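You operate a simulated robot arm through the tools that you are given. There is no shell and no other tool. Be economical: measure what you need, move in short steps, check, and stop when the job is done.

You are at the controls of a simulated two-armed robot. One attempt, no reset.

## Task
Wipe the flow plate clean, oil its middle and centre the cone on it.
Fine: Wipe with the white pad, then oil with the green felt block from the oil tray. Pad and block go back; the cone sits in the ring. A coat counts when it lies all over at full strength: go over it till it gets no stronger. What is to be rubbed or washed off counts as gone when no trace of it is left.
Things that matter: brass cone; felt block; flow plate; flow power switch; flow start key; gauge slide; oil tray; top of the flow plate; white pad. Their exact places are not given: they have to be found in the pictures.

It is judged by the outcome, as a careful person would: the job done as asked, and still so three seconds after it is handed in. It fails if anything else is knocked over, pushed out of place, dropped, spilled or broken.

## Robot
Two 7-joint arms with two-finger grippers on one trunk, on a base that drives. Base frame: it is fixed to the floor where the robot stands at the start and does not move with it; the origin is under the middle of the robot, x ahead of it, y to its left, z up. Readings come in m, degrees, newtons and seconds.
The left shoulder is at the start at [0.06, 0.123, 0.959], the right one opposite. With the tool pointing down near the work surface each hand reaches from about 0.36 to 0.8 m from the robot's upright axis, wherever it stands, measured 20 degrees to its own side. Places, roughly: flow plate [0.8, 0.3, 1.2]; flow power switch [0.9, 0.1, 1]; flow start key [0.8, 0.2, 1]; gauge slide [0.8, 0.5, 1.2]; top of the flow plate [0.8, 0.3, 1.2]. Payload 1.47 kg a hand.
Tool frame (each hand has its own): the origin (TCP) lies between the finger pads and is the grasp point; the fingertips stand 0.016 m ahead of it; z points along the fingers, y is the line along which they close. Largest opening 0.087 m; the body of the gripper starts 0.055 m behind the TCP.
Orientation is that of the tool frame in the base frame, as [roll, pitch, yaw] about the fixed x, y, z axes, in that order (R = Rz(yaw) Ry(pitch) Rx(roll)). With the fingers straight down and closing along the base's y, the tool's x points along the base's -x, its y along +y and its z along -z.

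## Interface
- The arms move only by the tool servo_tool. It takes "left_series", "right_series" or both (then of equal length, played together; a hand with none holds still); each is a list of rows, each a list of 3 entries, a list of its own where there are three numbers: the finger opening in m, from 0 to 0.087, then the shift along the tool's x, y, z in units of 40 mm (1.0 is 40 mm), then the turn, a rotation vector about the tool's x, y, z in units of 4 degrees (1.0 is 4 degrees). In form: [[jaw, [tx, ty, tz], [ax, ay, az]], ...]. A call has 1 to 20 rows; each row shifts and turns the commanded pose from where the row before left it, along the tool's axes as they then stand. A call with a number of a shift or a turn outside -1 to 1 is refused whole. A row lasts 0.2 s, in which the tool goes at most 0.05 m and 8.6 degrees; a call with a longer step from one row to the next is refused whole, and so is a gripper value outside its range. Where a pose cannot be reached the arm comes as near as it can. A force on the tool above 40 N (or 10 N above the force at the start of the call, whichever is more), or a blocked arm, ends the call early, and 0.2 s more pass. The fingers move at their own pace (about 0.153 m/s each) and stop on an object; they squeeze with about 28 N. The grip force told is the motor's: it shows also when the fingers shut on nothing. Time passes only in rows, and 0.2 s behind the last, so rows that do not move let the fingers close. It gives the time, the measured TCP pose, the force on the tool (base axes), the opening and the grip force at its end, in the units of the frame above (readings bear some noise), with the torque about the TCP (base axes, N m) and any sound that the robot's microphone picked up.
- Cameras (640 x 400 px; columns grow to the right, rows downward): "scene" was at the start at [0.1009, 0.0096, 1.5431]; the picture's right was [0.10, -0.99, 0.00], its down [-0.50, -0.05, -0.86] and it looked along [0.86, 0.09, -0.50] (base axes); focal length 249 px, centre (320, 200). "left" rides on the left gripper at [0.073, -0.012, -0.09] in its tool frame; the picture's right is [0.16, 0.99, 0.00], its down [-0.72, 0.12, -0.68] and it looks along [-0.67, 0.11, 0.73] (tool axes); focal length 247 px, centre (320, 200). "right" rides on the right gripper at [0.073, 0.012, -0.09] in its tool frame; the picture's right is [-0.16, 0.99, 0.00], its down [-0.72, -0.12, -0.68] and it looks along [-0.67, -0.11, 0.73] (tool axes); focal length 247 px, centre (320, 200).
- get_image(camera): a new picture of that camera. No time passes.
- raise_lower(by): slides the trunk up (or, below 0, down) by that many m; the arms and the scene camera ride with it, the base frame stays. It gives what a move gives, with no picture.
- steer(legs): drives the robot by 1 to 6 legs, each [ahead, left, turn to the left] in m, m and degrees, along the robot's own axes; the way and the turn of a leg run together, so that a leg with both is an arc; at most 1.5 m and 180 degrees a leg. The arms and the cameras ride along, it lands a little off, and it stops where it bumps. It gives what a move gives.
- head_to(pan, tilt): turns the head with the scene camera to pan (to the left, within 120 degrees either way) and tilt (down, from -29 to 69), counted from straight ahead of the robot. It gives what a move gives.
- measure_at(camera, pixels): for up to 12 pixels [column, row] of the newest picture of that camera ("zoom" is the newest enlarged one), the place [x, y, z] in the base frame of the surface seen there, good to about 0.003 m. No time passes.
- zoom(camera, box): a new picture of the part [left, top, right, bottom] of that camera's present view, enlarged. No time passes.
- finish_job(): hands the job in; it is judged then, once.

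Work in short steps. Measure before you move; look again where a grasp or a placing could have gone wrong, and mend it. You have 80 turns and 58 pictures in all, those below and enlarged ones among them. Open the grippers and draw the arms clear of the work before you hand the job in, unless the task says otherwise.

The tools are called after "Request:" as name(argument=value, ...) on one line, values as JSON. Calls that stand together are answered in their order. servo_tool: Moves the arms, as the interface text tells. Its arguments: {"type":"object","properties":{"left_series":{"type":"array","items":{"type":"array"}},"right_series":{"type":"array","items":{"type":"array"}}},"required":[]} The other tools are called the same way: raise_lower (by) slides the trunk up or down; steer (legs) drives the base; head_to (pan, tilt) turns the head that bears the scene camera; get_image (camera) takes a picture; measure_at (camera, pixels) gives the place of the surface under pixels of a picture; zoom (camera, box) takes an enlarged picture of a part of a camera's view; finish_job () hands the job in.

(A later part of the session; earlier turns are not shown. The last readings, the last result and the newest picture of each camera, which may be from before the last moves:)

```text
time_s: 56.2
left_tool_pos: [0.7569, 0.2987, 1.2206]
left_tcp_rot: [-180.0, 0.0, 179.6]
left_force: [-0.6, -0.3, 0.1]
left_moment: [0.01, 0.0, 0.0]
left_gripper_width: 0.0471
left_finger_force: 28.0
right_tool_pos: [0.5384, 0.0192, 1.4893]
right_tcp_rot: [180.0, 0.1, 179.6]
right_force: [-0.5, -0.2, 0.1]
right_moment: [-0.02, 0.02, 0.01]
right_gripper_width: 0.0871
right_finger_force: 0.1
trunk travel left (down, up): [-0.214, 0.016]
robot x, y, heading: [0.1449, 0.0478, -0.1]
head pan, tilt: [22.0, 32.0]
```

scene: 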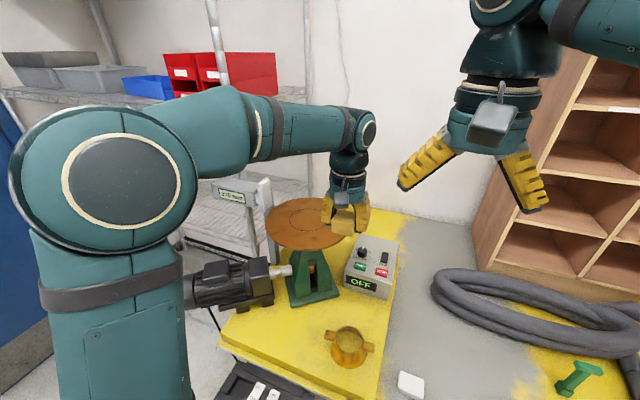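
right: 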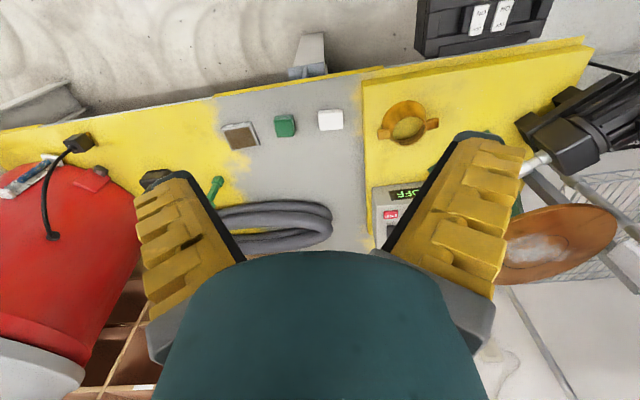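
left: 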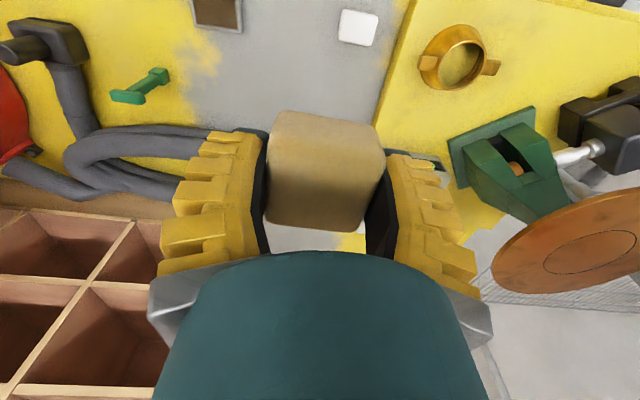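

Request:
servo_tool(left_series=[[0.02, [0, 0, 0.03], [0, 0, 0]], [0.02, [0, 0, 0.03], [0, 0, 0]], [0.02, [0, 0, 0], [0, 0, 0]]])

```text
time_s: 57.0
left_tool_pos: [0.7566, 0.299, 1.2211]
left_tcp_rot: [-180.0, 0.3, 179.7]
left_force: [1.0, 3.4, 14.0]
left_moment: [0.05, 0.01, -0.05]
left_gripper_width: 0.0476
left_finger_force: 28.4
right_tool_pos: [0.5366, 0.0183, 1.4894]
right_tcp_rot: [180.0, 0.1, 179.6]
right_force: [-0.5, 0.6, 0.2]
right_moment: [-0.03, -0.01, -0.02]
right_gripper_width: 0.0869
right_finger_force: 0.1
trunk travel left (down, up): [-0.214, 0.016]
robot x, y, heading: [0.1432, 0.0469, -0.3]
head pan, tilt: [22.0, 32.0]
```

14 N of contact. I stroke back and forth over the ring area.

Request:
servo_tool(left_series=[[0.02, [-0.75, 0, -0.01], [0, 0, 0]], [0.02, [-0.75, 0, 0], [0, 0, 0]], [0.02, [-0.15, 0.6, 0], [0, 0, 0]], [0.02, [0.9, 0, 0], [0, 0, 0]], [0.02, [0.9, 0, 0], [0, 0, 0]], [0.02, [0, 0.6, 0], [0, 0, 0]], [0.02, [-0.9, 0, 0], [0, 0, 0]], [0.02, [-0.9, 0, 0], [0, 0, 0]], [0.02, [0.15, 0.6, 0], [0, 0, 0]], [0.02, [0.75, 0, 0], [0, 0, 0]], [0.02, [0.75, 0, 0], [0, 0, 0]], [0.02, [-0.75, 0, 0], [0, 0, 0]], [0.02, [-0.75, 0, 0], [0, 0, 0]], [0.02, [-0.15, -0.6, 0], [0, 0, 0]], [0.02, [0.9, 0, 0], [0, 0, 0]], [0.02, [0.9, 0, 0], [0, 0, 0]], [0.02, [0, -0.6, 0], [0, 0, 0]], [0.02, [-0.9, 0, 0], [0, 0, 0]], [0.02, [-0.9, 0, 0], [0, 0, 0]]])

Request:
zoom(camera="scene", box=[255, 190, 355, 252])

```text
time_s: 61.0
left_tool_pos: [0.8228, 0.3202, 1.2204]
left_tcp_rot: [180.0, -0.1, 179.6]
left_force: [-0.2, 0.6, -0.1]
left_moment: [0.0, 0.0, -0.04]
left_gripper_width: 0.0474
left_finger_force: 27.6
right_tool_pos: [0.5397, 0.0182, 1.4886]
right_tcp_rot: [180.0, -0.2, 179.7]
right_force: [0.8, -0.9, -0.3]
right_moment: [0.01, 0.0, 0.02]
right_gripper_width: 0.0871
right_finger_force: 0.0
trunk travel left (down, up): [-0.214, 0.016]
robot x, y, heading: [0.1466, 0.0466, -0.4]
head pan, tilt: [22.0, 32.0]
```

```text
6.40 times, centred on (305, 221) of scene
```

zoom: 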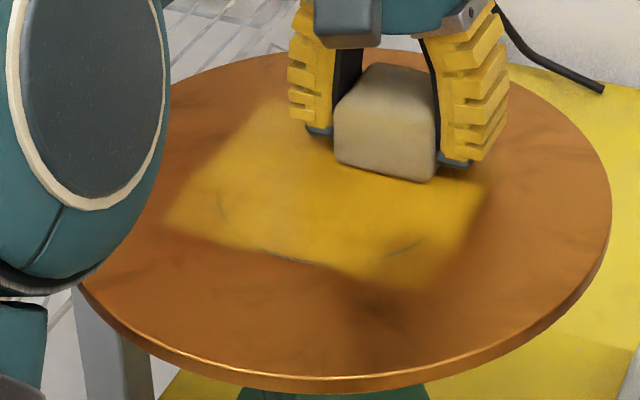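

The oil coat shows golden but is thinner at the near edge and sides. I do a second pass with strokes along y, pressing slightly more.

Request:
servo_tool(left_series=[[0.02, [0, -0.3, 0.03], [0, 0, 0]], [0.02, [0, 0.7, 0], [0, 0, 0]], [0.02, [0, 0.7, 0], [0, 0, 0]], [0.02, [0.625, 0.2, 0], [0, 0, 0]], [0.02, [0, -0.9, 0], [0, 0, 0]], [0.02, [0, -0.9, 0], [0, 0, 0]], [0.02, [0.625, 0, 0], [0, 0, 0]], [0.02, [0, 0.9, 0], [0, 0, 0]], [0.02, [0, 0.9, 0], [0, 0, 0]], [0.02, [0.625, -0.2, 0], [0, 0, 0]], [0.02, [0, -0.7, 0], [0, 0, 0]], [0.02, [0, -0.7, 0], [0, 0, 0]], [0.02, [0, 0.7, 0], [0, 0, 0]], [0.02, [0, 0.7, 0], [0, 0, 0]], [0.02, [-0.625, 0.2, 0], [0, 0, 0]], [0.02, [0, -0.9, 0], [0, 0, 0]], [0.02, [0, -0.9, 0], [0, 0, 0]], [0.02, [-0.625, 0, 0], [0, 0, 0]], [0.02, [0, 0.9, 0], [0, 0, 0]], [0.02, [0, 0.9, 0], [0, 0, 0]]])

Request:
zoom(camera="scene", box=[255, 190, 355, 252])

```text
time_s: 65.2
left_tool_pos: [0.8013, 0.3754, 1.219]
left_tcp_rot: [-179.9, -0.1, 179.7]
left_force: [-0.3, 1.4, 3.6]
left_moment: [0.02, -0.09, 0.01]
left_gripper_width: 0.0474
left_finger_force: 28.4
right_tool_pos: [0.5379, 0.0192, 1.4893]
right_tcp_rot: [180.0, -0.1, 179.6]
right_force: [0.7, 0.6, -0.5]
right_moment: [-0.02, 0.0, -0.02]
right_gripper_width: 0.0869
right_finger_force: 0.2
trunk travel left (down, up): [-0.214, 0.016]
robot x, y, heading: [0.1474, 0.0494, -0.1]
head pan, tilt: [22.0, 32.0]
```

```text
6.40 times, centred on (305, 221) of scene
```

zoom: 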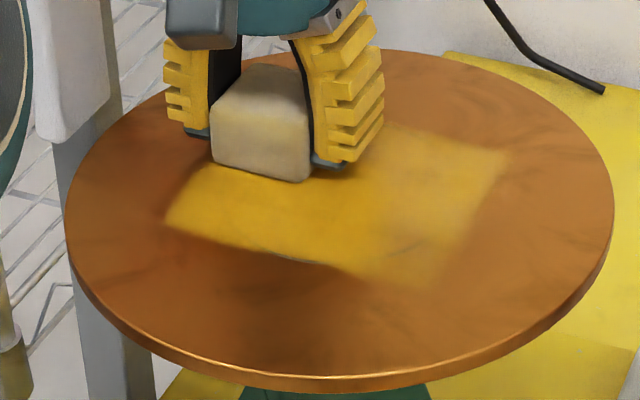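

The coat still looks weaker to the right and near edge, and the block looks paler. I measure the coat's boundary.

Request:
measure_at(camera="zoom", pixels=[[165, 228], [290, 260], [345, 270], [420, 285], [505, 155], [400, 125], [475, 220]])

Request:
zoom(camera="left", box=[140, 60, 500, 280])

```text
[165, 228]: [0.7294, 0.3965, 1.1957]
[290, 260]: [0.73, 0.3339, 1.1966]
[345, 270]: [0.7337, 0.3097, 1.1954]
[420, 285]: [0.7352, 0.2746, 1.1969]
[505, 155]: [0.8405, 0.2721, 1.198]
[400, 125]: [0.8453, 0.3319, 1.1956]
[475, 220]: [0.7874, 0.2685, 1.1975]
```

```text
1.78 times, centred on (320, 170) of left
```

zoom: 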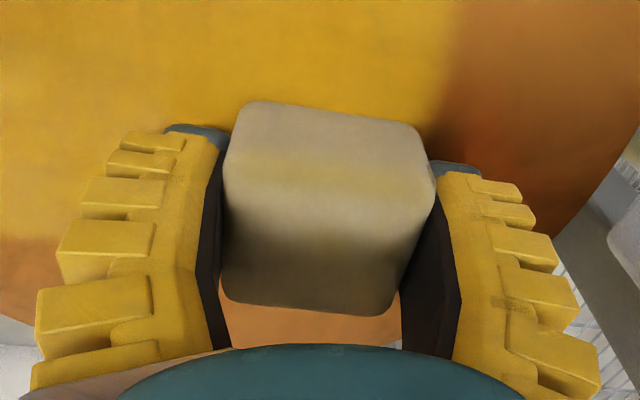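

The coat spans x 0.73–0.845, y 0.27–0.397, just meeting the ring at the near edge. I do another pass in x-strokes reaching a little further near and right, to see if it strengthens.

Request:
servo_tool(left_series=[[0.02, [0.6, 0, 0.015], [0, 0, 0]], [0.02, [0.6, 0, 0], [0, 0, 0]], [0.02, [0.25, -0.6, 0], [0, 0, 0]], [0.02, [-1, 0, 0], [0, 0, 0]], [0.02, [-1, 0, 0], [0, 0, 0]], [0.02, [0, -0.6, 0], [0, 0, 0]], [0.02, [1, 0, 0], [0, 0, 0]], [0.02, [1, 0, 0], [0, 0, 0]], [0.02, [-0.2, -0.6, 0], [0, 0, 0]], [0.02, [-0.875, 0, 0], [0, 0, 0]], [0.02, [-0.875, 0, 0], [0, 0, 0]], [0.02, [0.875, 0, 0], [0, 0, 0]], [0.02, [0.875, 0, 0], [0, 0, 0]], [0.02, [0.2, 0.45, 0], [0, 0, 0]], [0.02, [-1, 0, 0], [0, 0, 0]], [0.02, [-1, 0, 0], [0, 0, 0]]])

Request:
servo_tool(left_series=[[0.02, [0, 0, -1], [0, 0, 0]], [0.02, [0, -0.6, -1], [0, 0, 0]], [0.02, [1, -0.6, -0.5], [0, 0, 0]], [0.02, [1, -0.7, 0], [0, 0, 0]], [0.02, [1, -0.7, 0], [0, 0, 0]], [0.02, [1, 0, 0], [0, 0, 0]], [0.02, [1, 0, 0], [0, 0, 0]], [0.02, [0, 0, 0], [0, 0, 0]]])

Request:
zoom(camera="scene", box=[255, 190, 355, 252])

Request:
get_image(camera="left")

```text
time_s: 68.6
left_tool_pos: [0.8217, 0.3181, 1.2191]
left_tcp_rot: [180.0, 0.2, 179.5]
left_force: [1.5, 0.5, 10.6]
left_moment: [0.03, 0.05, 0.09]
left_gripper_width: 0.0477
left_finger_force: 27.5
right_tool_pos: [0.5366, 0.0183, 1.4894]
right_tcp_rot: [180.0, 0.0, 179.7]
right_force: [-0.4, 0.0, 0.4]
right_moment: [-0.02, -0.02, 0.01]
right_gripper_width: 0.0873
right_finger_force: 0.1
trunk travel left (down, up): [-0.214, 0.016]
robot x, y, heading: [0.1482, 0.045, -0.5]
head pan, tilt: [22.0, 32.0]
```

```text
refused: row 3 steps farther than a row can; nothing moved
```

```text
6.40 times, centred on (305, 221) of scene
```

zoom: 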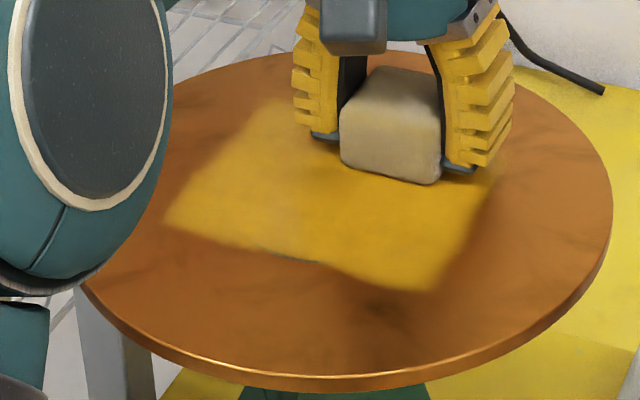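

```text
30 pictures are left
```

left: 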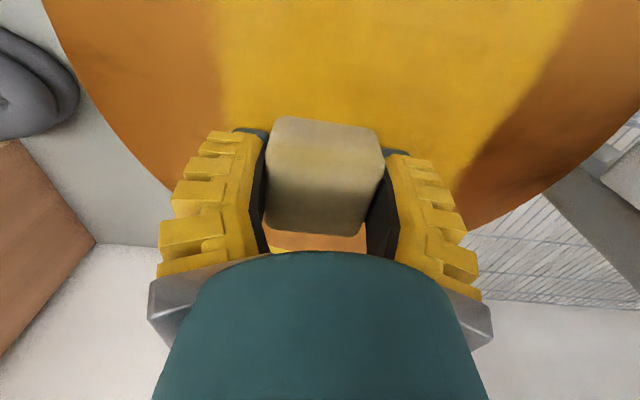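

The coat is even now, except a thin ring arc still shows at the near edge (260–320, 255). I add sweeps along y there, then lift away.

Request:
servo_tool(left_series=[[0.02, [0.7, 0, 0], [0, 0, 0]], [0.02, [0.7, 0, 0], [0, 0, 0]], [0.02, [0.7, -0.3, 0], [0, 0, 0]], [0.02, [0, 0.75, 0], [0, 0, 0]], [0.02, [0, 0.75, 0], [0, 0, 0]], [0.02, [0, -0.75, 0], [0, 0, 0]], [0.02, [0, -0.75, 0], [0, 0, 0]], [0.02, [-0.25, 0, 0], [0, 0, 0]], [0.02, [0, 0.75, 0], [0, 0, 0]], [0.02, [0, 0.75, 0], [0, 0, 0]], [0.02, [0, -0.75, 0], [0, 0, 0]], [0.02, [0, -0.75, 0], [0, 0, 0]], [0.02, [0, 0, -1], [0, 0, 0]], [0.02, [0, 0, -1], [0, 0, 0]], [0.02, [0, -0.7, -0.6], [0, 0, 0]], [0.02, [0, -0.9, 0], [0, 0, 0]], [0.02, [0, -0.9, 0], [0, 0, 0]], [0.02, [0.9, 0, 0], [0, 0, 0]], [0.02, [0.9, 0, 0], [0, 0, 0]]])

Request:
zoom(camera="scene", box=[255, 190, 355, 252])

```text
time_s: 72.6
left_tool_pos: [0.6736, 0.2073, 1.3214]
left_tcp_rot: [180.0, 0.0, 179.7]
left_force: [0.4, 0.0, -1.2]
left_moment: [-0.02, -0.01, -0.03]
left_gripper_width: 0.0476
left_finger_force: 27.9
right_tool_pos: [0.5377, 0.0186, 1.4891]
right_tcp_rot: [180.0, 0.0, 179.8]
right_force: [0.1, -0.4, 0.0]
right_moment: [0.03, -0.01, -0.02]
right_gripper_width: 0.0871
right_finger_force: 0.2
trunk travel left (down, up): [-0.214, 0.016]
robot x, y, heading: [0.1486, 0.0457, -0.5]
head pan, tilt: [22.0, 32.0]
```

```text
6.40 times, centred on (305, 221) of scene
```

zoom: 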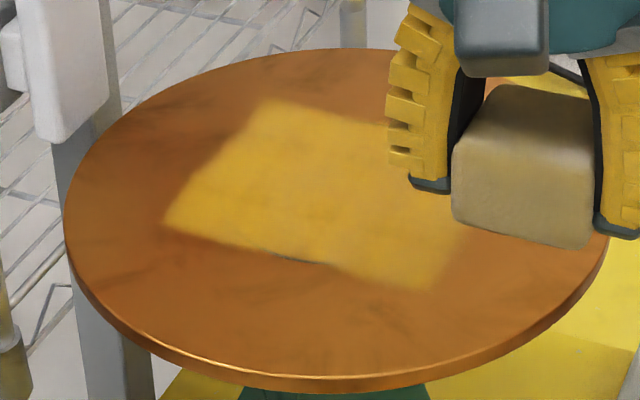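

The coat edge didn't extend, and the block may be running dry. I drive back to the tray, look at the coat unobstructed, and reload.

Request:
steer(legs=[[-0.046, 0, 0], [0, -0.29, 0]])

Request:
head_to(pan=38, tilt=25)

Request:
zoom(camera="scene", box=[270, 200, 350, 248])

```text
time_s: 76.2
left_tool_pos: [0.6273, -0.0818, 1.3216]
left_tcp_rot: [180.0, -0.1, 179.7]
left_force: [0.3, 0.2, -0.9]
left_moment: [0.0, 0.02, 0.03]
left_gripper_width: 0.0476
left_finger_force: 28.0
right_tool_pos: [0.4916, -0.2721, 1.489]
right_tcp_rot: [-180.0, 0.0, 179.8]
right_force: [0.4, -0.5, 0.1]
right_moment: [0.0, -0.01, -0.03]
right_gripper_width: 0.0868
right_finger_force: 0.1
trunk travel left (down, up): [-0.214, 0.016]
robot x, y, heading: [0.0981, -0.2445, -0.2]
head pan, tilt: [22.0, 32.0]
```

```text
time_s: 77.0
left_tool_pos: [0.6264, -0.0824, 1.3218]
left_tcp_rot: [180.0, 0.0, 179.7]
left_force: [1.1, 0.1, -0.3]
left_moment: [-0.05, 0.03, 0.01]
left_gripper_width: 0.0474
left_finger_force: 27.7
right_tool_pos: [0.4916, -0.2711, 1.489]
right_tcp_rot: [180.0, 0.0, 179.8]
right_force: [-0.4, 0.5, 0.1]
right_moment: [0.0, -0.02, 0.0]
right_gripper_width: 0.0869
right_finger_force: 0.0
trunk travel left (down, up): [-0.214, 0.016]
robot x, y, heading: [0.0984, -0.2424, -0.4]
head pan, tilt: [38.0, 25.0]
```

```text
8.00 times, centred on (310, 224) of scene
```

zoom: 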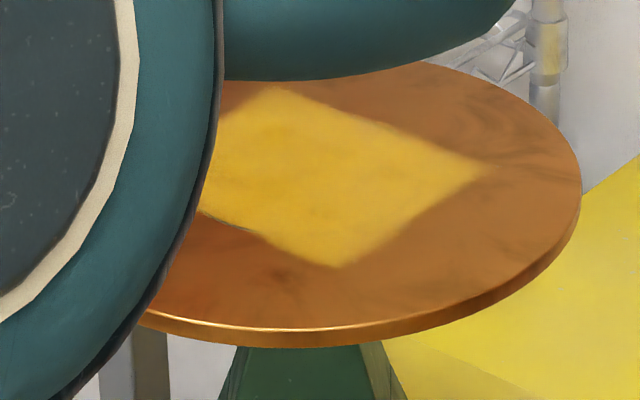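

The coat is nearly a clean square. I bring the block back over the tray to z≈0.91 to reload.

Request:
servo_tool(left_series=[[0.02, [0.043, -0.54, 0.9], [0, 0, 0]], [0.02, [0.043, -0.54, 0.9], [0, 0, 0]], [0.02, [0.043, -0.54, 0.9], [0, 0, 0]], [0.02, [0.043, -0.54, 0.9], [0, 0, 0]], [0.02, [0.043, -0.54, 0.9], [0, 0, 0]], [0.02, [0.043, -0.54, 0.9], [0, 0, 0]], [0.02, [0.043, -0.54, 0.9], [0, 0, 0]], [0.02, [0.043, -0.54, 0.9], [0, 0, 0]], [0.02, [0.043, -0.54, 0.9], [0, 0, 0]], [0.02, [0, 0, 0.9], [0, 0, 0]], [0.02, [0, 0, 0.9], [0, 0, 0]], [0.02, [0, 0, 0.4], [0, 0, 0]], [0.02, [0, 0, 0.1], [0, 0, 0]], [0.02, [0, 0, 0], [0, 0, 0]]])

```text
time_s: 80.0
left_tool_pos: [0.6131, -0.2771, 0.9049]
left_tcp_rot: [-180.0, -0.1, 179.7]
left_force: [-0.5, -0.2, 0.3]
left_moment: [0.0, -0.04, 0.01]
left_gripper_width: 0.0472
left_finger_force: 28.0
right_tool_pos: [0.4914, -0.2698, 1.4896]
right_tcp_rot: [-180.0, 0.0, 179.8]
right_force: [-0.5, -0.4, -0.2]
right_moment: [-0.04, 0.0, -0.03]
right_gripper_width: 0.087
right_finger_force: 0.0
trunk travel left (down, up): [-0.214, 0.016]
robot x, y, heading: [0.1005, -0.2418, -0.5]
head pan, tilt: [38.0, 25.0]
```

I press gently, dwell, and then lift with shift toward the left for the return.

Request:
servo_tool(left_series=[[0.02, [0, 0, 0.03], [0, 0, 0]], [0.02, [0, 0, 0.03], [0, 0, 0]], [0.02, [0, 0, 0], [0, 0, 0]], [0.02, [0, 0, 0], [0, 0, 0]]])

Request:
get_image(camera="left")

```text
time_s: 81.0
left_tool_pos: [0.6113, -0.2772, 0.9028]
left_tcp_rot: [-179.9, 0.2, 179.8]
left_force: [5.0, 0.6, 14.1]
left_moment: [0.15, -0.04, 0.0]
left_gripper_width: 0.0475
left_finger_force: 27.7
right_tool_pos: [0.4909, -0.271, 1.4884]
right_tcp_rot: [180.0, 0.1, 179.7]
right_force: [-0.6, 0.1, -0.2]
right_moment: [0.0, 0.0, -0.03]
right_gripper_width: 0.0868
right_finger_force: 0.1
trunk travel left (down, up): [-0.214, 0.016]
robot x, y, heading: [0.1002, -0.2428, -0.4]
head pan, tilt: [38.0, 25.0]
```

```text
27 pictures are left
```

left: 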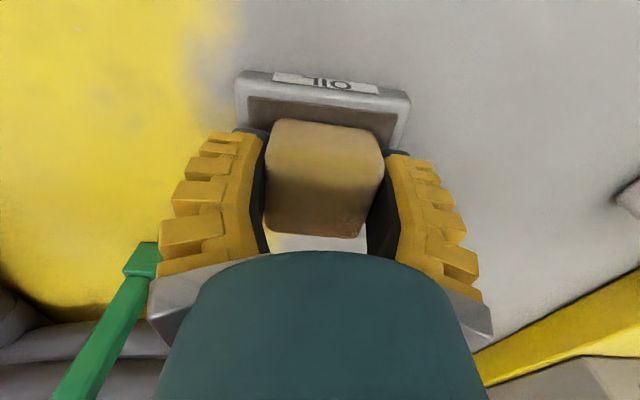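

The block is richly golden again, so the last load had indeed depleted. I lift it and drive back to the plate.

Request:
servo_tool(left_series=[[0.02, [0, 0, -0.6], [0, 0, 0]], [0.02, [0, 0, -1], [0, 0, 0]], [0.02, [0, 0, -1], [0, 0, 0]], [0.02, [0, 0, -1], [0, 0, 0]], [0.02, [0, 0.5, -1], [0, 0, 0]], [0.02, [0, 0.5, -1], [0, 0, 0]], [0.02, [0, 0.5, -1], [0, 0, 0]], [0.02, [0, 0.5, -1], [0, 0, 0]], [0.02, [0, 0.5, -1], [0, 0, 0]], [0.02, [0, 0.5, -1], [0, 0, 0]], [0.02, [0, 0.5, -0.8], [0, 0, 0]], [0.02, [0, 0.5, 0], [0, 0, 0]], [0.02, [0, 0.5, 0], [0, 0, 0]], [0.02, [0, 0, 0], [0, 0, 0]]])

Request:
steer(legs=[[0.0, 0.287, 0], [0.048, 0, 0]])

Request:
head_to(pan=22, tilt=32)

Request:
zoom(camera="scene", box=[255, 190, 355, 252])

```text
time_s: 84.0
left_tool_pos: [0.6106, -0.0978, 1.3163]
left_tcp_rot: [-180.0, 0.0, 179.7]
left_force: [-0.5, 0.2, -1.2]
left_moment: [0.03, 0.03, -0.02]
left_gripper_width: 0.0472
left_finger_force: 27.6
right_tool_pos: [0.4918, -0.2708, 1.4885]
right_tcp_rot: [180.0, -0.1, 179.8]
right_force: [-1.3, -0.6, -0.1]
right_moment: [0.04, -0.01, -0.02]
right_gripper_width: 0.0871
right_finger_force: 0.1
trunk travel left (down, up): [-0.214, 0.016]
robot x, y, heading: [0.0999, -0.2406, -0.5]
head pan, tilt: [38.0, 25.0]
```

```text
time_s: 87.6
left_tool_pos: [0.6568, 0.1936, 1.3162]
left_tcp_rot: [-180.0, -0.2, -179.8]
left_force: [0.2, -1.1, -0.2]
left_moment: [-0.03, 0.06, 0.02]
left_gripper_width: 0.0473
left_finger_force: 28.1
right_tool_pos: [0.5396, 0.0205, 1.4882]
right_tcp_rot: [-180.0, -0.1, -180.0]
right_force: [0.2, -0.3, -0.3]
right_moment: [-0.03, 0.05, -0.02]
right_gripper_width: 0.0868
right_finger_force: 0.0
trunk travel left (down, up): [-0.214, 0.016]
robot x, y, heading: [0.1441, 0.0444, -0.1]
head pan, tilt: [38.0, 25.0]
```

```text
time_s: 88.4
left_tool_pos: [0.6548, 0.195, 1.3168]
left_tcp_rot: [180.0, -0.1, 179.9]
left_force: [-0.4, -0.2, 0.7]
left_moment: [0.0, -0.01, -0.03]
left_gripper_width: 0.0472
left_finger_force: 28.1
right_tool_pos: [0.5373, 0.02, 1.4907]
right_tcp_rot: [-180.0, 0.0, -179.9]
right_force: [0.6, 0.5, 0.2]
right_moment: [-0.02, -0.02, 0.0]
right_gripper_width: 0.0873
right_finger_force: 0.0
trunk travel left (down, up): [-0.214, 0.016]
robot x, y, heading: [0.1455, 0.0447, -0.1]
head pan, tilt: [22.0, 32.0]
```

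```text
6.40 times, centred on (305, 221) of scene
```

zoom: 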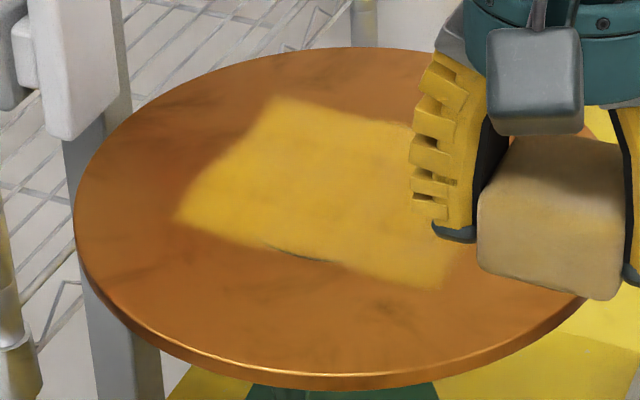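

I move to start (0.740, 0.300) at the near-right corner and lower to about 1.219.

Request:
servo_tool(left_series=[[0.02, [-0.7, 0.7, 0], [0, 0, 0]], [0.02, [-0.7, 0.7, 0], [0, 0, 0]], [0.02, [-0.5, 0.7, 0.2], [0, 0, 0]], [0.02, [-0.23, 0.52, 0.6], [0, 0, 0]], [0.02, [0, 0, 0.8], [0, 0, 0]], [0.02, [0, 0, 0.7], [0, 0, 0]], [0.02, [0, 0, 0.13], [0, 0, 0]], [0.02, [0, 0, 0.03], [0, 0, 0]], [0.02, [0, 0, 0], [0, 0, 0]]])

```text
time_s: 90.4
left_tool_pos: [0.7405, 0.2999, 1.2185]
left_tcp_rot: [-180.0, 0.1, -179.9]
left_force: [0.4, 4.1, 10.0]
left_moment: [0.11, 0.04, 0.0]
left_gripper_width: 0.0477
left_finger_force: 27.8
right_tool_pos: [0.5379, 0.0199, 1.4893]
right_tcp_rot: [179.9, -0.1, -179.7]
right_force: [-0.4, -0.7, 0.3]
right_moment: [0.01, 0.01, -0.02]
right_gripper_width: 0.087
right_finger_force: 0.1
trunk travel left (down, up): [-0.214, 0.016]
robot x, y, heading: [0.1459, 0.0443, -0.2]
head pan, tilt: [22.0, 32.0]
```

10 N contact. I sweep along y starting with the near edge and moving outward.

Request:
servo_tool(left_series=[[0.02, [0, 0.9, 0], [0, 0, 0]], [0.02, [0, 0.9, 0], [0, 0, 0]], [0.02, [0, -0.9, 0], [0, 0, 0]], [0.02, [0, -0.9, 0], [0, 0, 0]], [0.02, [-0.6, 0, 0], [0, 0, 0]], [0.02, [0, 0.9, 0], [0, 0, 0]], [0.02, [0, 0.9, 0], [0, 0, 0]], [0.02, [-0.6, 0, 0], [0, 0, 0]], [0.02, [0, -0.9, 0], [0, 0, 0]], [0.02, [0, -0.9, 0], [0, 0, 0]], [0.02, [-0.6, 0, 0], [0, 0, 0]], [0.02, [0, 0.9, 0], [0, 0, 0]], [0.02, [0, 0.9, 0], [0, 0, 0]], [0.02, [-0.4, 0, 0], [0, 0, 0]], [0.02, [0, -0.9, 0], [0, 0, 0]], [0.02, [0, -0.9, 0], [0, 0, 0]], [0.02, [0, 0.9, 0], [0, 0, 0]], [0.02, [0, 0.9, 0], [0, 0, 0]]])

Request:
zoom(camera="scene", box=[255, 190, 355, 252])

```text
time_s: 94.2
left_tool_pos: [0.8293, 0.3709, 1.2176]
left_tcp_rot: [179.9, 0.0, -180.0]
left_force: [0.6, 1.6, 6.1]
left_moment: [0.01, -0.08, 0.0]
left_gripper_width: 0.0475
left_finger_force: 28.4
right_tool_pos: [0.5378, 0.0196, 1.4897]
right_tcp_rot: [-180.0, 0.0, -179.8]
right_force: [-0.2, -0.5, 0.1]
right_moment: [-0.01, 0.05, 0.0]
right_gripper_width: 0.0869
right_finger_force: 0.1
trunk travel left (down, up): [-0.214, 0.016]
robot x, y, heading: [0.1456, 0.0452, 0.1]
head pan, tilt: [22.0, 32.0]
```

```text
6.40 times, centred on (305, 221) of scene
```

zoom: 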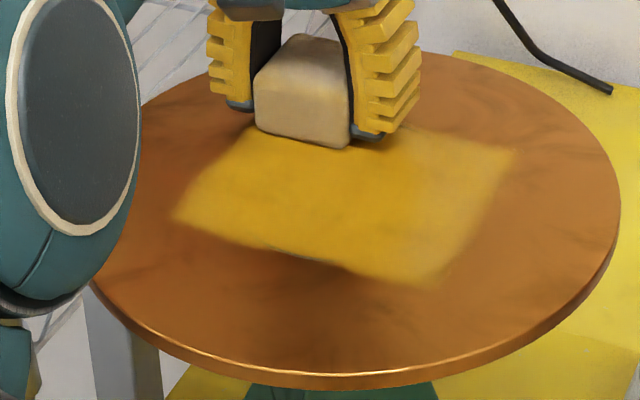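

The coat's boundary is fixed, so the region itself is covered. The right part looks slightly paler, so I do x-strokes again, reaching 10 mm further both sides.

Request:
servo_tool(left_series=[[0.02, [0, 0.2, 0.01], [0, 0, 0]], [0.02, [0.72, 0, 0], [0, 0, 0]], [0.02, [0.72, 0, 0], [0, 0, 0]], [0.02, [0.72, 0, 0], [0, 0, 0]], [0.02, [0, -0.6, 0], [0, 0, 0]], [0.02, [-0.72, 0, 0], [0, 0, 0]], [0.02, [-0.72, 0, 0], [0, 0, 0]], [0.02, [-0.72, 0, 0], [0, 0, 0]], [0.02, [0, -0.6, 0], [0, 0, 0]], [0.02, [0.72, 0, 0], [0, 0, 0]], [0.02, [0.72, 0, 0], [0, 0, 0]], [0.02, [0.72, 0, 0], [0, 0, 0]], [0.02, [0, -0.6, 0], [0, 0, 0]], [0.02, [-0.72, 0, 0], [0, 0, 0]], [0.02, [-0.72, 0, 0], [0, 0, 0]], [0.02, [-0.72, 0, 0], [0, 0, 0]], [0.02, [0, -0.4, 0], [0, 0, 0]], [0.02, [0.72, 0, 0], [0, 0, 0]], [0.02, [0.72, 0, 0], [0, 0, 0]], [0.02, [0.72, 0, 0], [0, 0, 0]]])

Request:
servo_tool(left_series=[[0.02, [-0.72, 0, 0], [0, 0, 0]], [0.02, [-0.72, 0, 0], [0, 0, 0]], [0.02, [-0.72, 0, 0], [0, 0, 0]], [0.02, [0, 0.4, 0], [0, 0, 0]], [0.02, [0.72, 0, 0], [0, 0, 0]], [0.02, [0.72, 0, 0], [0, 0, 0]], [0.02, [0.72, 0, 0], [0, 0, 0]], [0.02, [0, 0.6, 0], [0, 0, 0]], [0.02, [-0.72, 0, 0], [0, 0, 0]], [0.02, [-0.72, 0, 0], [0, 0, 0]], [0.02, [-0.72, 0, 0], [0, 0, 0]], [0.02, [0, 0, -1], [0, 0, 0]], [0.02, [0, 0, -1], [0, 0, 0]], [0.02, [0, -0.7, -0.6], [0, 0, 0]], [0.02, [0.6, -0.8, 0], [0, 0, 0]], [0.02, [0.6, -0.8, 0], [0, 0, 0]], [0.02, [0.9, -0.5, 0], [0, 0, 0]], [0.02, [0.9, 0, 0], [0, 0, 0]], [0.02, [0, 0, 0], [0, 0, 0]]])

Request:
zoom(camera="scene", box=[255, 190, 355, 252])

```text
time_s: 98.4
left_tool_pos: [0.7415, 0.2933, 1.2195]
left_tcp_rot: [180.0, 0.2, 180.0]
left_force: [-0.1, -0.4, 0.1]
left_moment: [0.01, -0.03, 0.0]
left_gripper_width: 0.0474
left_finger_force: 27.6
right_tool_pos: [0.5379, 0.0203, 1.4902]
right_tcp_rot: [180.0, 0.0, -179.9]
right_force: [-0.8, 0.0, -0.7]
right_moment: [0.03, -0.02, 0.02]
right_gripper_width: 0.087
right_finger_force: 0.0
trunk travel left (down, up): [-0.214, 0.016]
robot x, y, heading: [0.1447, 0.0446, 0.2]
head pan, tilt: [22.0, 32.0]
```

```text
time_s: 102.4
left_tool_pos: [0.7109, 0.2173, 1.3215]
left_tcp_rot: [180.0, 0.0, -180.0]
left_force: [0.7, 0.5, -0.5]
left_moment: [0.01, 0.0, 0.02]
left_gripper_width: 0.0476
left_finger_force: 27.9
right_tool_pos: [0.5389, 0.0195, 1.488]
right_tcp_rot: [-180.0, -0.1, -179.9]
right_force: [-0.6, -0.8, 0.4]
right_moment: [0.03, 0.03, 0.02]
right_gripper_width: 0.0869
right_finger_force: 0.1
trunk travel left (down, up): [-0.214, 0.016]
robot x, y, heading: [0.1491, 0.0444, 0.1]
head pan, tilt: [22.0, 32.0]
```

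```text
6.40 times, centred on (305, 221) of scene
```

zoom: 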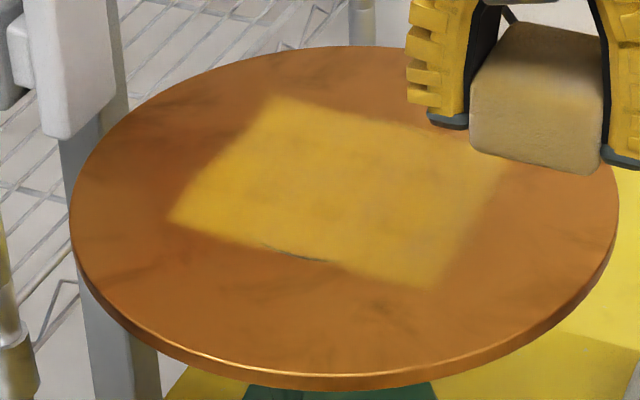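

I zoom tighter to judge the coat's evenness.

Request:
zoom(camera="scene", box=[275, 200, 340, 240])

Request:
get_image(camera="left")

```text
9.85 times, centred on (308, 220) of scene
```

zoom: 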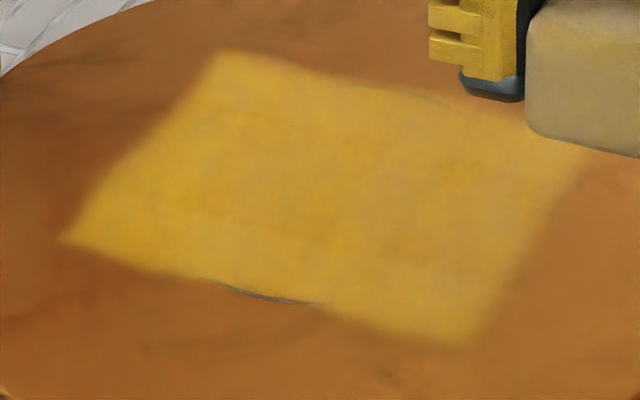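

```text
22 pictures are left
```

left: 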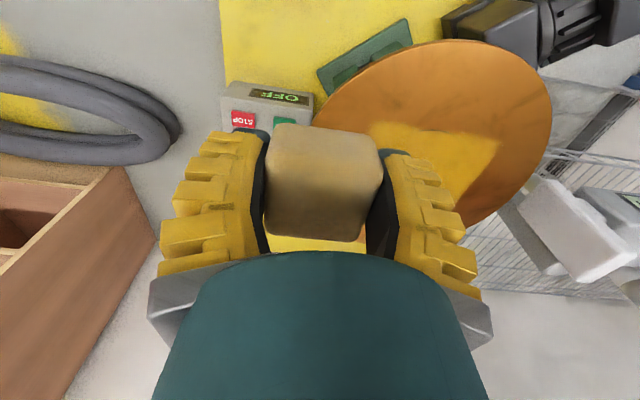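

The right part (y<0.32) still looks a shade paler, and the last strokes there had little contact. I return to (0.740, 0.291), pressing properly.

Request:
servo_tool(left_series=[[0.02, [-0.36, 0.7, 0], [0, 0, 0]], [0.02, [-0.365, 0.7, 0.3], [0, 0, 0]], [0.02, [0, 0.44, 0.7], [0, 0, 0]], [0.02, [0, 0, 0.8], [0, 0, 0]], [0.02, [0, 0, 0.7], [0, 0, 0]], [0.02, [0, 0, 0.06], [0, 0, 0]], [0.02, [0, 0, 0.03], [0, 0, 0]], [0.02, [0, 0, 0], [0, 0, 0]]])

```text
time_s: 104.2
left_tool_pos: [0.7373, 0.2933, 1.2166]
left_tcp_rot: [-180.0, 0.1, -179.8]
left_force: [-0.9, 0.7, 0.8]
left_moment: [-0.01, -0.05, 0.03]
left_gripper_width: 0.0475
left_finger_force: 27.5
right_tool_pos: [0.5371, 0.0194, 1.4887]
right_tcp_rot: [180.0, 0.0, -179.9]
right_force: [0.0, -0.6, 0.2]
right_moment: [-0.04, -0.02, -0.03]
right_gripper_width: 0.0872
right_finger_force: 0.0
trunk travel left (down, up): [-0.214, 0.016]
robot x, y, heading: [0.1499, 0.0483, -0.1]
head pan, tilt: [22.0, 32.0]
```

Barely touching at 1.2166; I press 1.5 mm further and stroke the right half.

Request:
servo_tool(left_series=[[0.02, [0, 0, 0.03], [0, 0, 0]], [0.02, [-0.76, 0, 0.01], [0, 0, 0]], [0.02, [-0.76, 0, 0], [0, 0, 0]], [0.02, [-0.76, 0, 0], [0, 0, 0]], [0.02, [0, 0.4, 0], [0, 0, 0]], [0.02, [0.76, 0, 0], [0, 0, 0]], [0.02, [0.76, 0, 0], [0, 0, 0]], [0.02, [0.76, 0, 0], [0, 0, 0]], [0.02, [0, 0.4, 0], [0, 0, 0]], [0.02, [-0.76, 0, 0], [0, 0, 0]], [0.02, [-0.76, 0, 0], [0, 0, 0]], [0.02, [-0.76, 0, 0], [0, 0, 0]], [0.02, [0, 0.4, 0], [0, 0, 0]], [0.02, [0.76, 0, 0], [0, 0, 0]], [0.02, [0.76, 0, 0], [0, 0, 0]], [0.02, [0.76, 0, 0], [0, 0, 0]], [0.02, [0, 0, 0], [0, 0, 0]]])

Request:
zoom(camera="scene", box=[275, 200, 340, 240])

```text
time_s: 107.8
left_tool_pos: [0.7347, 0.3422, 1.2159]
left_tcp_rot: [179.9, 0.0, -179.9]
left_force: [-0.9, 1.3, 11.3]
left_moment: [-0.03, -0.18, 0.02]
left_gripper_width: 0.0476
left_finger_force: 27.7
right_tool_pos: [0.5364, 0.0187, 1.4901]
right_tcp_rot: [179.9, -0.1, -179.8]
right_force: [0.3, 0.3, 0.1]
right_moment: [-0.01, -0.01, 0.01]
right_gripper_width: 0.0871
right_finger_force: 0.1
trunk travel left (down, up): [-0.214, 0.016]
robot x, y, heading: [0.1473, 0.0444, 0.2]
head pan, tilt: [22.0, 32.0]
```

```text
9.85 times, centred on (308, 220) of scene
```

zoom: 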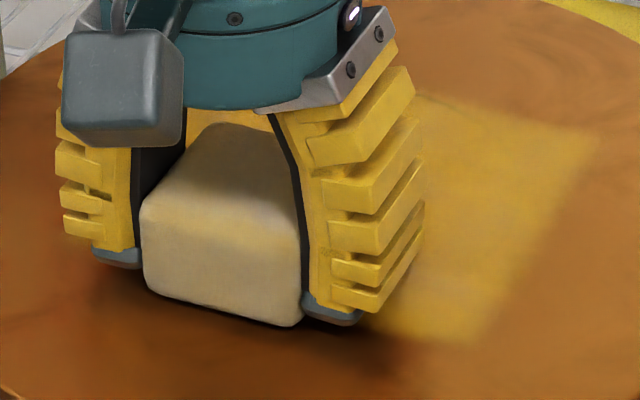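

The right half is richer now. I repeat over the left half with this contact, then lift off and move back.

Request:
servo_tool(left_series=[[0.02, [-0.76, 0, 0], [0, 0, 0]], [0.02, [-0.76, 0, 0], [0, 0, 0]], [0.02, [-0.76, 0, 0], [0, 0, 0]], [0.02, [0, 0.45, 0], [0, 0, 0]], [0.02, [0.76, 0, 0], [0, 0, 0]], [0.02, [0.76, 0, 0], [0, 0, 0]], [0.02, [0.76, 0, 0], [0, 0, 0]], [0.02, [0, 0.4, 0], [0, 0, 0]], [0.02, [-0.76, 0, 0], [0, 0, 0]], [0.02, [-0.76, 0, 0], [0, 0, 0]], [0.02, [-0.76, 0, 0], [0, 0, 0]], [0.02, [0, 0, -1], [0, 0, 0]], [0.02, [0, 0, -1], [0, 0, 0]], [0.02, [0, -0.8, -0.6], [0, 0, 0]], [0.02, [0.6, -0.9, 0], [0, 0, 0]], [0.02, [0.6, -0.9, 0], [0, 0, 0]], [0.02, [0.6, -0.9, 0], [0, 0, 0]], [0.02, [0.6, -0.9, 0], [0, 0, 0]], [0.02, [0.5, -0.3, 0], [0, 0, 0]], [0.02, [0, 0, 0], [0, 0, 0]]])

Request:
zoom(camera="scene", box=[275, 200, 340, 240])

```text
time_s: 112.0
left_tool_pos: [0.7129, 0.1886, 1.318]
left_tcp_rot: [180.0, 0.0, -180.0]
left_force: [-0.1, -0.5, 0.5]
left_moment: [-0.02, 0.02, 0.0]
left_gripper_width: 0.0478
left_finger_force: 27.6
right_tool_pos: [0.5385, 0.0195, 1.4884]
right_tcp_rot: [-180.0, -0.1, -179.9]
right_force: [0.2, 0.8, 0.5]
right_moment: [0.01, 0.0, 0.01]
right_gripper_width: 0.0869
right_finger_force: 0.0
trunk travel left (down, up): [-0.214, 0.016]
robot x, y, heading: [0.1414, 0.0464, 0.3]
head pan, tilt: [22.0, 32.0]
```

```text
9.85 times, centred on (308, 220) of scene
```

zoom: 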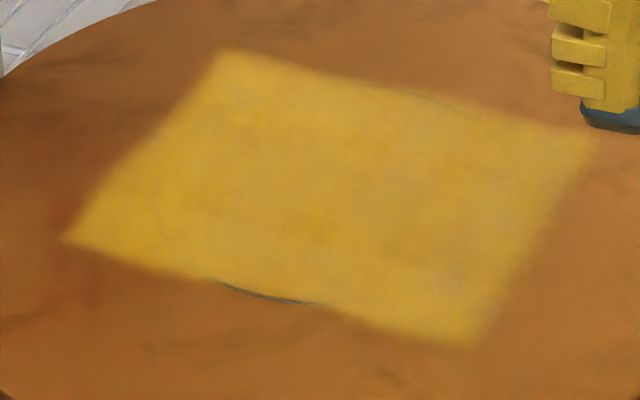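

The coat looks the same as before this pass, so it's saturated and even. Now I drive back to return the block to (0.597, -0.150).

Request:
steer(legs=[[-0.046, 0, 0], [0, -0.29, 0]])

```text
time_s: 115.6
left_tool_pos: [0.6686, -0.0963, 1.3192]
left_tcp_rot: [-180.0, 0.0, -179.5]
left_force: [-0.3, 0.2, -0.4]
left_moment: [-0.01, 0.0, 0.0]
left_gripper_width: 0.0478
left_finger_force: 27.1
right_tool_pos: [0.4949, -0.2661, 1.4871]
right_tcp_rot: [180.0, 0.1, -179.4]
right_force: [-0.8, 0.0, -0.4]
right_moment: [-0.03, 0.02, 0.0]
right_gripper_width: 0.0869
right_finger_force: 0.1
trunk travel left (down, up): [-0.214, 0.016]
robot x, y, heading: [0.1046, -0.244, 0.5]
head pan, tilt: [22.0, 32.0]
```

I lower the block over its spot to z≈0.885.

Request:
servo_tool(left_series=[[0.02, [0.45, -0.335, 0.9], [0, 0, 0]], [0.02, [0.45, -0.335, 0.9], [0, 0, 0]], [0.02, [0.45, -0.335, 0.9], [0, 0, 0]], [0.02, [0.45, -0.335, 0.9], [0, 0, 0]], [0.02, [0, 0, 1], [0, 0, 0]], [0.02, [0, 0, 1], [0, 0, 0]], [0.02, [0, 0, 1], [0, 0, 0]], [0.02, [0, 0, 1], [0, 0, 0]], [0.02, [0, 0, 1], [0, 0, 0]], [0.02, [0, 0, 1], [0, 0, 0]], [0.02, [0, 0, 0.9], [0, 0, 0]], [0.02, [0, 0, 0.35], [0, 0, 0]], [0.02, [0, 0, 0], [0, 0, 0]]])

Request:
get_image(camera="left")

```text
time_s: 118.4
left_tool_pos: [0.5974, -0.1477, 0.8864]
left_tcp_rot: [179.9, 0.0, -179.6]
left_force: [-0.4, 0.5, -0.5]
left_moment: [-0.04, -0.02, -0.01]
left_gripper_width: 0.0476
left_finger_force: 28.0
right_tool_pos: [0.4956, -0.2668, 1.489]
right_tcp_rot: [-180.0, 0.0, -179.4]
right_force: [0.1, -0.1, 0.4]
right_moment: [-0.01, -0.01, 0.0]
right_gripper_width: 0.087
right_finger_force: 0.0
trunk travel left (down, up): [-0.214, 0.016]
robot x, y, heading: [0.1022, -0.2451, 0.5]
head pan, tilt: [22.0, 32.0]
```

```text
19 pictures are left
```

left: 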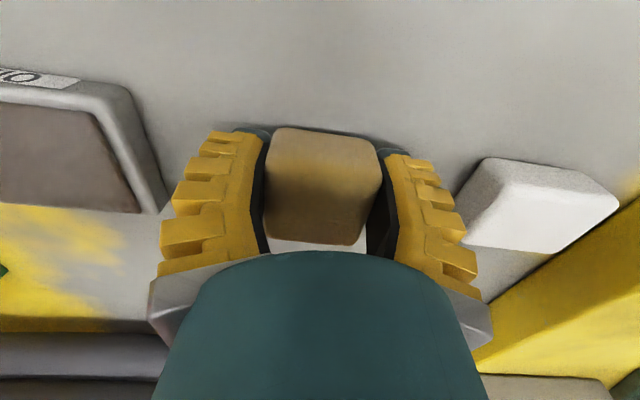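

Position is right. I lower in small steps until contact.

Request:
servo_tool(left_series=[[0.02, [0, -0.03, 0.08], [0, 0, 0]], [0.02, [0, 0, 0.025], [0, 0, 0]], [0.02, [0, 0, 0.025], [0, 0, 0]], [0.02, [0, 0, 0], [0, 0, 0]]])

```text
time_s: 119.4
left_tool_pos: [0.5984, -0.1507, 0.8809]
left_tcp_rot: [-180.0, 0.2, -179.4]
left_force: [3.2, 7.0, 18.9]
left_moment: [0.11, -0.09, 0.06]
left_gripper_width: 0.0483
left_finger_force: 28.2
right_tool_pos: [0.4939, -0.2657, 1.4896]
right_tcp_rot: [180.0, 0.0, -179.4]
right_force: [-0.5, 0.7, -0.4]
right_moment: [0.01, 0.03, -0.01]
right_gripper_width: 0.087
right_finger_force: 0.0
trunk travel left (down, up): [-0.214, 0.016]
robot x, y, heading: [0.1034, -0.241, 0.8]
head pan, tilt: [22.0, 32.0]
```

Seated at 19 N. I ease up slightly, open, and lift to z≈1.15.

Request:
servo_tool(left_series=[[0.02, [0, 0, -0.02], [0, 0, 0]], [0.06, [0, 0, 0], [0, 0, 0]], [0.087, [0, 0, 0], [0, 0, 0]], [0.087, [0, 0, 0], [0, 0, 0]], [0.087, [0, 0, -0.7], [0, 0, 0]], [0.087, [0, 0, -1], [0, 0, 0]], [0.087, [0, 0, -1], [0, 0, 0]], [0.087, [0, 0, -1], [0, 0, 0]], [0.087, [0, 0, -1], [0, 0, 0]], [0.087, [0, 0, -1], [0, 0, 0]], [0.087, [0, 0, -1], [0, 0, 0]], [0.087, [0, 0, 0], [0, 0, 0]]])

Request:
get_image(camera="left")

```text
time_s: 122.0
left_tool_pos: [0.5974, -0.1512, 1.1468]
left_tcp_rot: [179.9, 0.0, -179.5]
left_force: [0.0, 0.9, -0.4]
left_moment: [-0.01, 0.04, 0.02]
left_gripper_width: 0.0868
left_finger_force: 0.0
right_tool_pos: [0.4952, -0.2665, 1.4895]
right_tcp_rot: [180.0, 0.0, -179.3]
right_force: [0.0, -0.1, 1.0]
right_moment: [0.02, -0.01, 0.02]
right_gripper_width: 0.0868
right_finger_force: 0.1
trunk travel left (down, up): [-0.214, 0.016]
robot x, y, heading: [0.1019, -0.2451, 0.6]
head pan, tilt: [22.0, 32.0]
```

```text
18 pictures are left
```

left: 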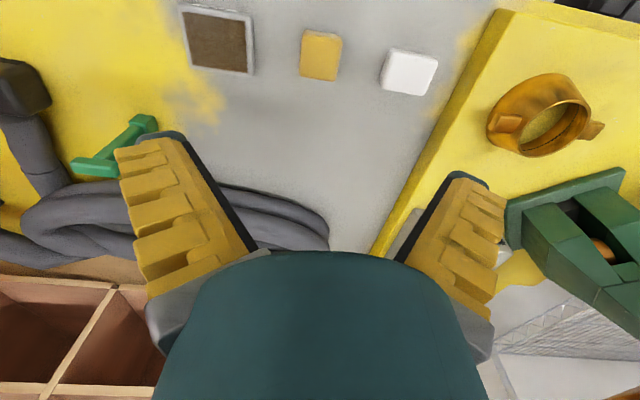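

Pad and block are both in place. I drive to the plate pose with the hand ending near the cone, and look.

Request:
steer(legs=[[0.0, 0.29, -0.6], [0.046, 0, 0]])

Request:
get_image(camera="left")

```text
time_s: 125.7
left_tool_pos: [0.6433, 0.1381, 1.1451]
left_tcp_rot: [180.0, -0.1, 179.9]
left_force: [-0.7, -0.4, -0.2]
left_moment: [-0.01, 0.05, 0.01]
left_gripper_width: 0.087
left_finger_force: 0.1
right_tool_pos: [0.5411, 0.0225, 1.4883]
right_tcp_rot: [-179.9, -0.1, -180.0]
right_force: [0.6, 0.1, -0.6]
right_moment: [-0.02, 0.06, 0.04]
right_gripper_width: 0.0872
right_finger_force: 0.1
trunk travel left (down, up): [-0.214, 0.016]
robot x, y, heading: [0.1484, 0.0442, -0.1]
head pan, tilt: [22.0, 32.0]
```

```text
17 pictures are left
```

left: 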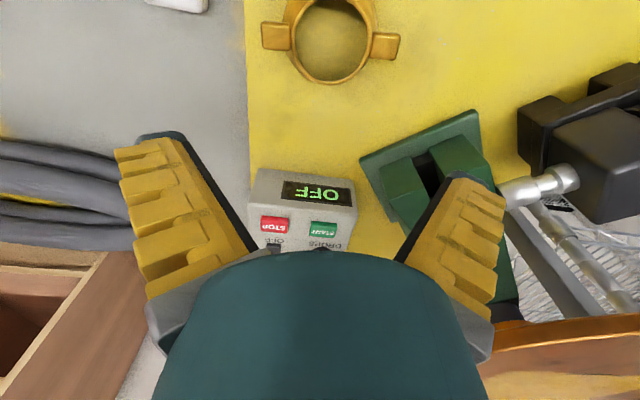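

The cone is partly out of view at the top, so I move back 60 mm and look again.

Request:
servo_tool(left_series=[[0.087, [0.8, 0, 0], [0, 0, 0]], [0.087, [0.8, 0, 0], [0, 0, 0]], [0.087, [0, 0, 0], [0, 0, 0]]])

Request:
zoom(camera="left", box=[230, 0, 430, 125])

```text
time_s: 126.5
left_tool_pos: [0.5761, 0.1357, 1.1447]
left_tcp_rot: [-180.0, 0.0, 180.0]
left_force: [-0.1, -0.4, -0.4]
left_moment: [0.03, -0.05, 0.01]
left_gripper_width: 0.0869
left_finger_force: 0.0
right_tool_pos: [0.5379, 0.0247, 1.4898]
right_tcp_rot: [179.9, 0.0, -179.9]
right_force: [0.6, 0.4, 0.2]
right_moment: [0.0, 0.0, 0.01]
right_gripper_width: 0.0872
right_finger_force: 0.0
trunk travel left (down, up): [-0.214, 0.016]
robot x, y, heading: [0.1464, 0.0493, -0.1]
head pan, tilt: [22.0, 32.0]
```

```text
3.20 times, centred on (330, 62) of left
```

zoom: 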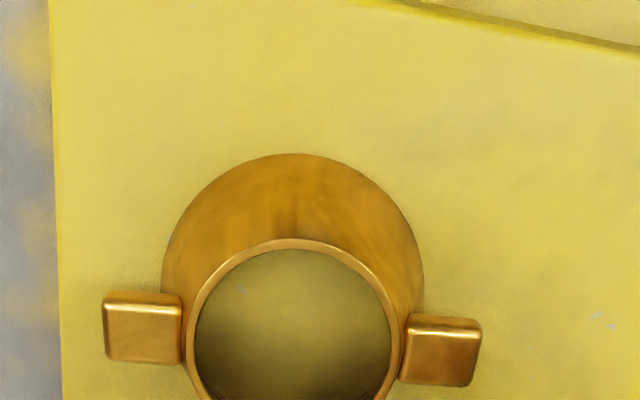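

I measure rim, ears and base points of the cone.

Request:
measure_at(camera="zoom", pixels=[[290, 243], [191, 335], [395, 345], [215, 275], [370, 280], [105, 330], [475, 355], [140, 335], [445, 355], [295, 157], [290, 340], [300, 120]])

Request:
get_image(camera="left")

```text
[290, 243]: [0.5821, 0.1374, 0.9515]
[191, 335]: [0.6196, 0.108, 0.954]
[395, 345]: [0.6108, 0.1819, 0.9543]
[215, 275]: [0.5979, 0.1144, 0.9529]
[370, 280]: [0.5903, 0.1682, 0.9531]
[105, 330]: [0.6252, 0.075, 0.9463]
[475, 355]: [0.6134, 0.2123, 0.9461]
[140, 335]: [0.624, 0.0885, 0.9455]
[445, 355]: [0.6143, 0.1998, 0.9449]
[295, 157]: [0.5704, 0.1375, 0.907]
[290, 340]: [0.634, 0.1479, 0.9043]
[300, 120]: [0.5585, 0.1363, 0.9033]
```

```text
15 pictures are left
```

left: 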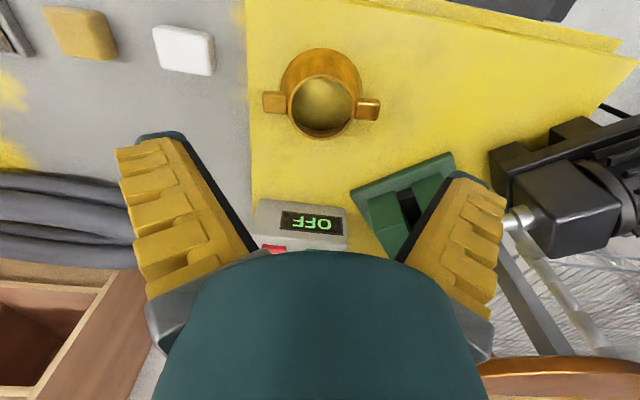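

Cone: rim centre ≈(0.618, 0.145), rim R≈0.037 at z 0.954, board at 0.904, ears lying roughly along y (tilted 5°). I'll grip the rim across x, between the ears, so I centre over it and start turning the hand by about +95° so the camera swings to the right.

Request:
servo_tool(left_series=[[0.087, [-0.5, 0.12, 0], [0, 0, 0]], [0.087, [-0.55, 0.11, 0], [0, 0, 0]], [0.087, [0, 0, 0], [0, 0, -1]], [0.087, [0, 0, 0], [0, 0, -1]], [0.087, [0, 0, 0], [0, 0, -1]], [0.087, [0, 0, 0], [0, 0, -1]], [0.087, [0, 0, 0], [0, 0, -1]], [0.087, [0, 0, 0], [0, 0, -1]], [0.087, [0, 0, 0], [0, 0, -1]], [0.087, [0, 0, 0], [0, 0, -1]], [0.087, [0, 0, 0], [0, 0, -1]], [0.087, [0, 0, 0], [0, 0, -1]], [0.087, [0, 0, 0], [0, 0, -1]], [0.087, [0, 0, 0], [0, 0, -1]], [0.087, [0, 0, 0], [0, 0, -1]], [0.087, [0, 0, 0], [0, 0, 0]]])

```text
time_s: 129.9
left_tool_pos: [0.62, 0.1467, 1.1459]
left_tcp_rot: [-180.0, 0.1, -127.9]
left_force: [-0.7, -0.2, -1.5]
left_moment: [0.01, -0.01, -0.05]
left_gripper_width: 0.0868
left_finger_force: 0.1
right_tool_pos: [0.5382, 0.0239, 1.4888]
right_tcp_rot: [-179.9, 0.0, -179.8]
right_force: [0.4, 0.0, -0.7]
right_moment: [0.04, -0.06, 0.0]
right_gripper_width: 0.0869
right_finger_force: 0.0
trunk travel left (down, up): [-0.214, 0.016]
robot x, y, heading: [0.1451, 0.0499, -0.1]
head pan, tilt: [22.0, 32.0]
```

Turning works. I complete the remaining 43° and look.

Request:
servo_tool(left_series=[[0.087, [0, 0, 0], [0, 0, -1]], [0.087, [0, 0, 0], [0, 0, -1]], [0.087, [0, 0, 0], [0, 0, -1]], [0.087, [0, 0, 0], [0, 0, -1]], [0.087, [0, 0, 0], [0, 0, -1]], [0.087, [0, 0, 0], [0, 0, -1]], [0.087, [0, 0, 0], [0, 0, -1]], [0.087, [0, 0, 0], [0, 0, -1]], [0.087, [0, 0, 0], [0, 0, -1]], [0.087, [0, 0, 0], [0, 0, -1]], [0.087, [0, 0, 0], [0, 0, -0.7]], [0.087, [0, 0, 0], [0, 0, 0]]])

Request:
get_image(camera="left")

```text
time_s: 132.5
left_tool_pos: [0.6201, 0.1481, 1.1464]
left_tcp_rot: [-180.0, 0.0, -85.1]
left_force: [0.0, 0.2, -1.5]
left_moment: [0.03, -0.02, 0.01]
left_gripper_width: 0.0872
left_finger_force: 0.1
right_tool_pos: [0.5386, 0.0222, 1.4899]
right_tcp_rot: [-180.0, 0.0, -179.9]
right_force: [-0.4, 0.7, -0.9]
right_moment: [-0.04, 0.04, 0.01]
right_gripper_width: 0.0873
right_finger_force: 0.1
trunk travel left (down, up): [-0.214, 0.016]
robot x, y, heading: [0.1458, 0.0474, 0.0]
head pan, tilt: [22.0, 32.0]
```

```text
14 pictures are left
```

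left: 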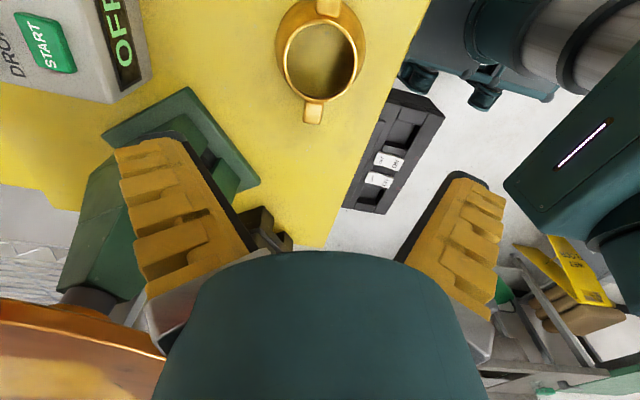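

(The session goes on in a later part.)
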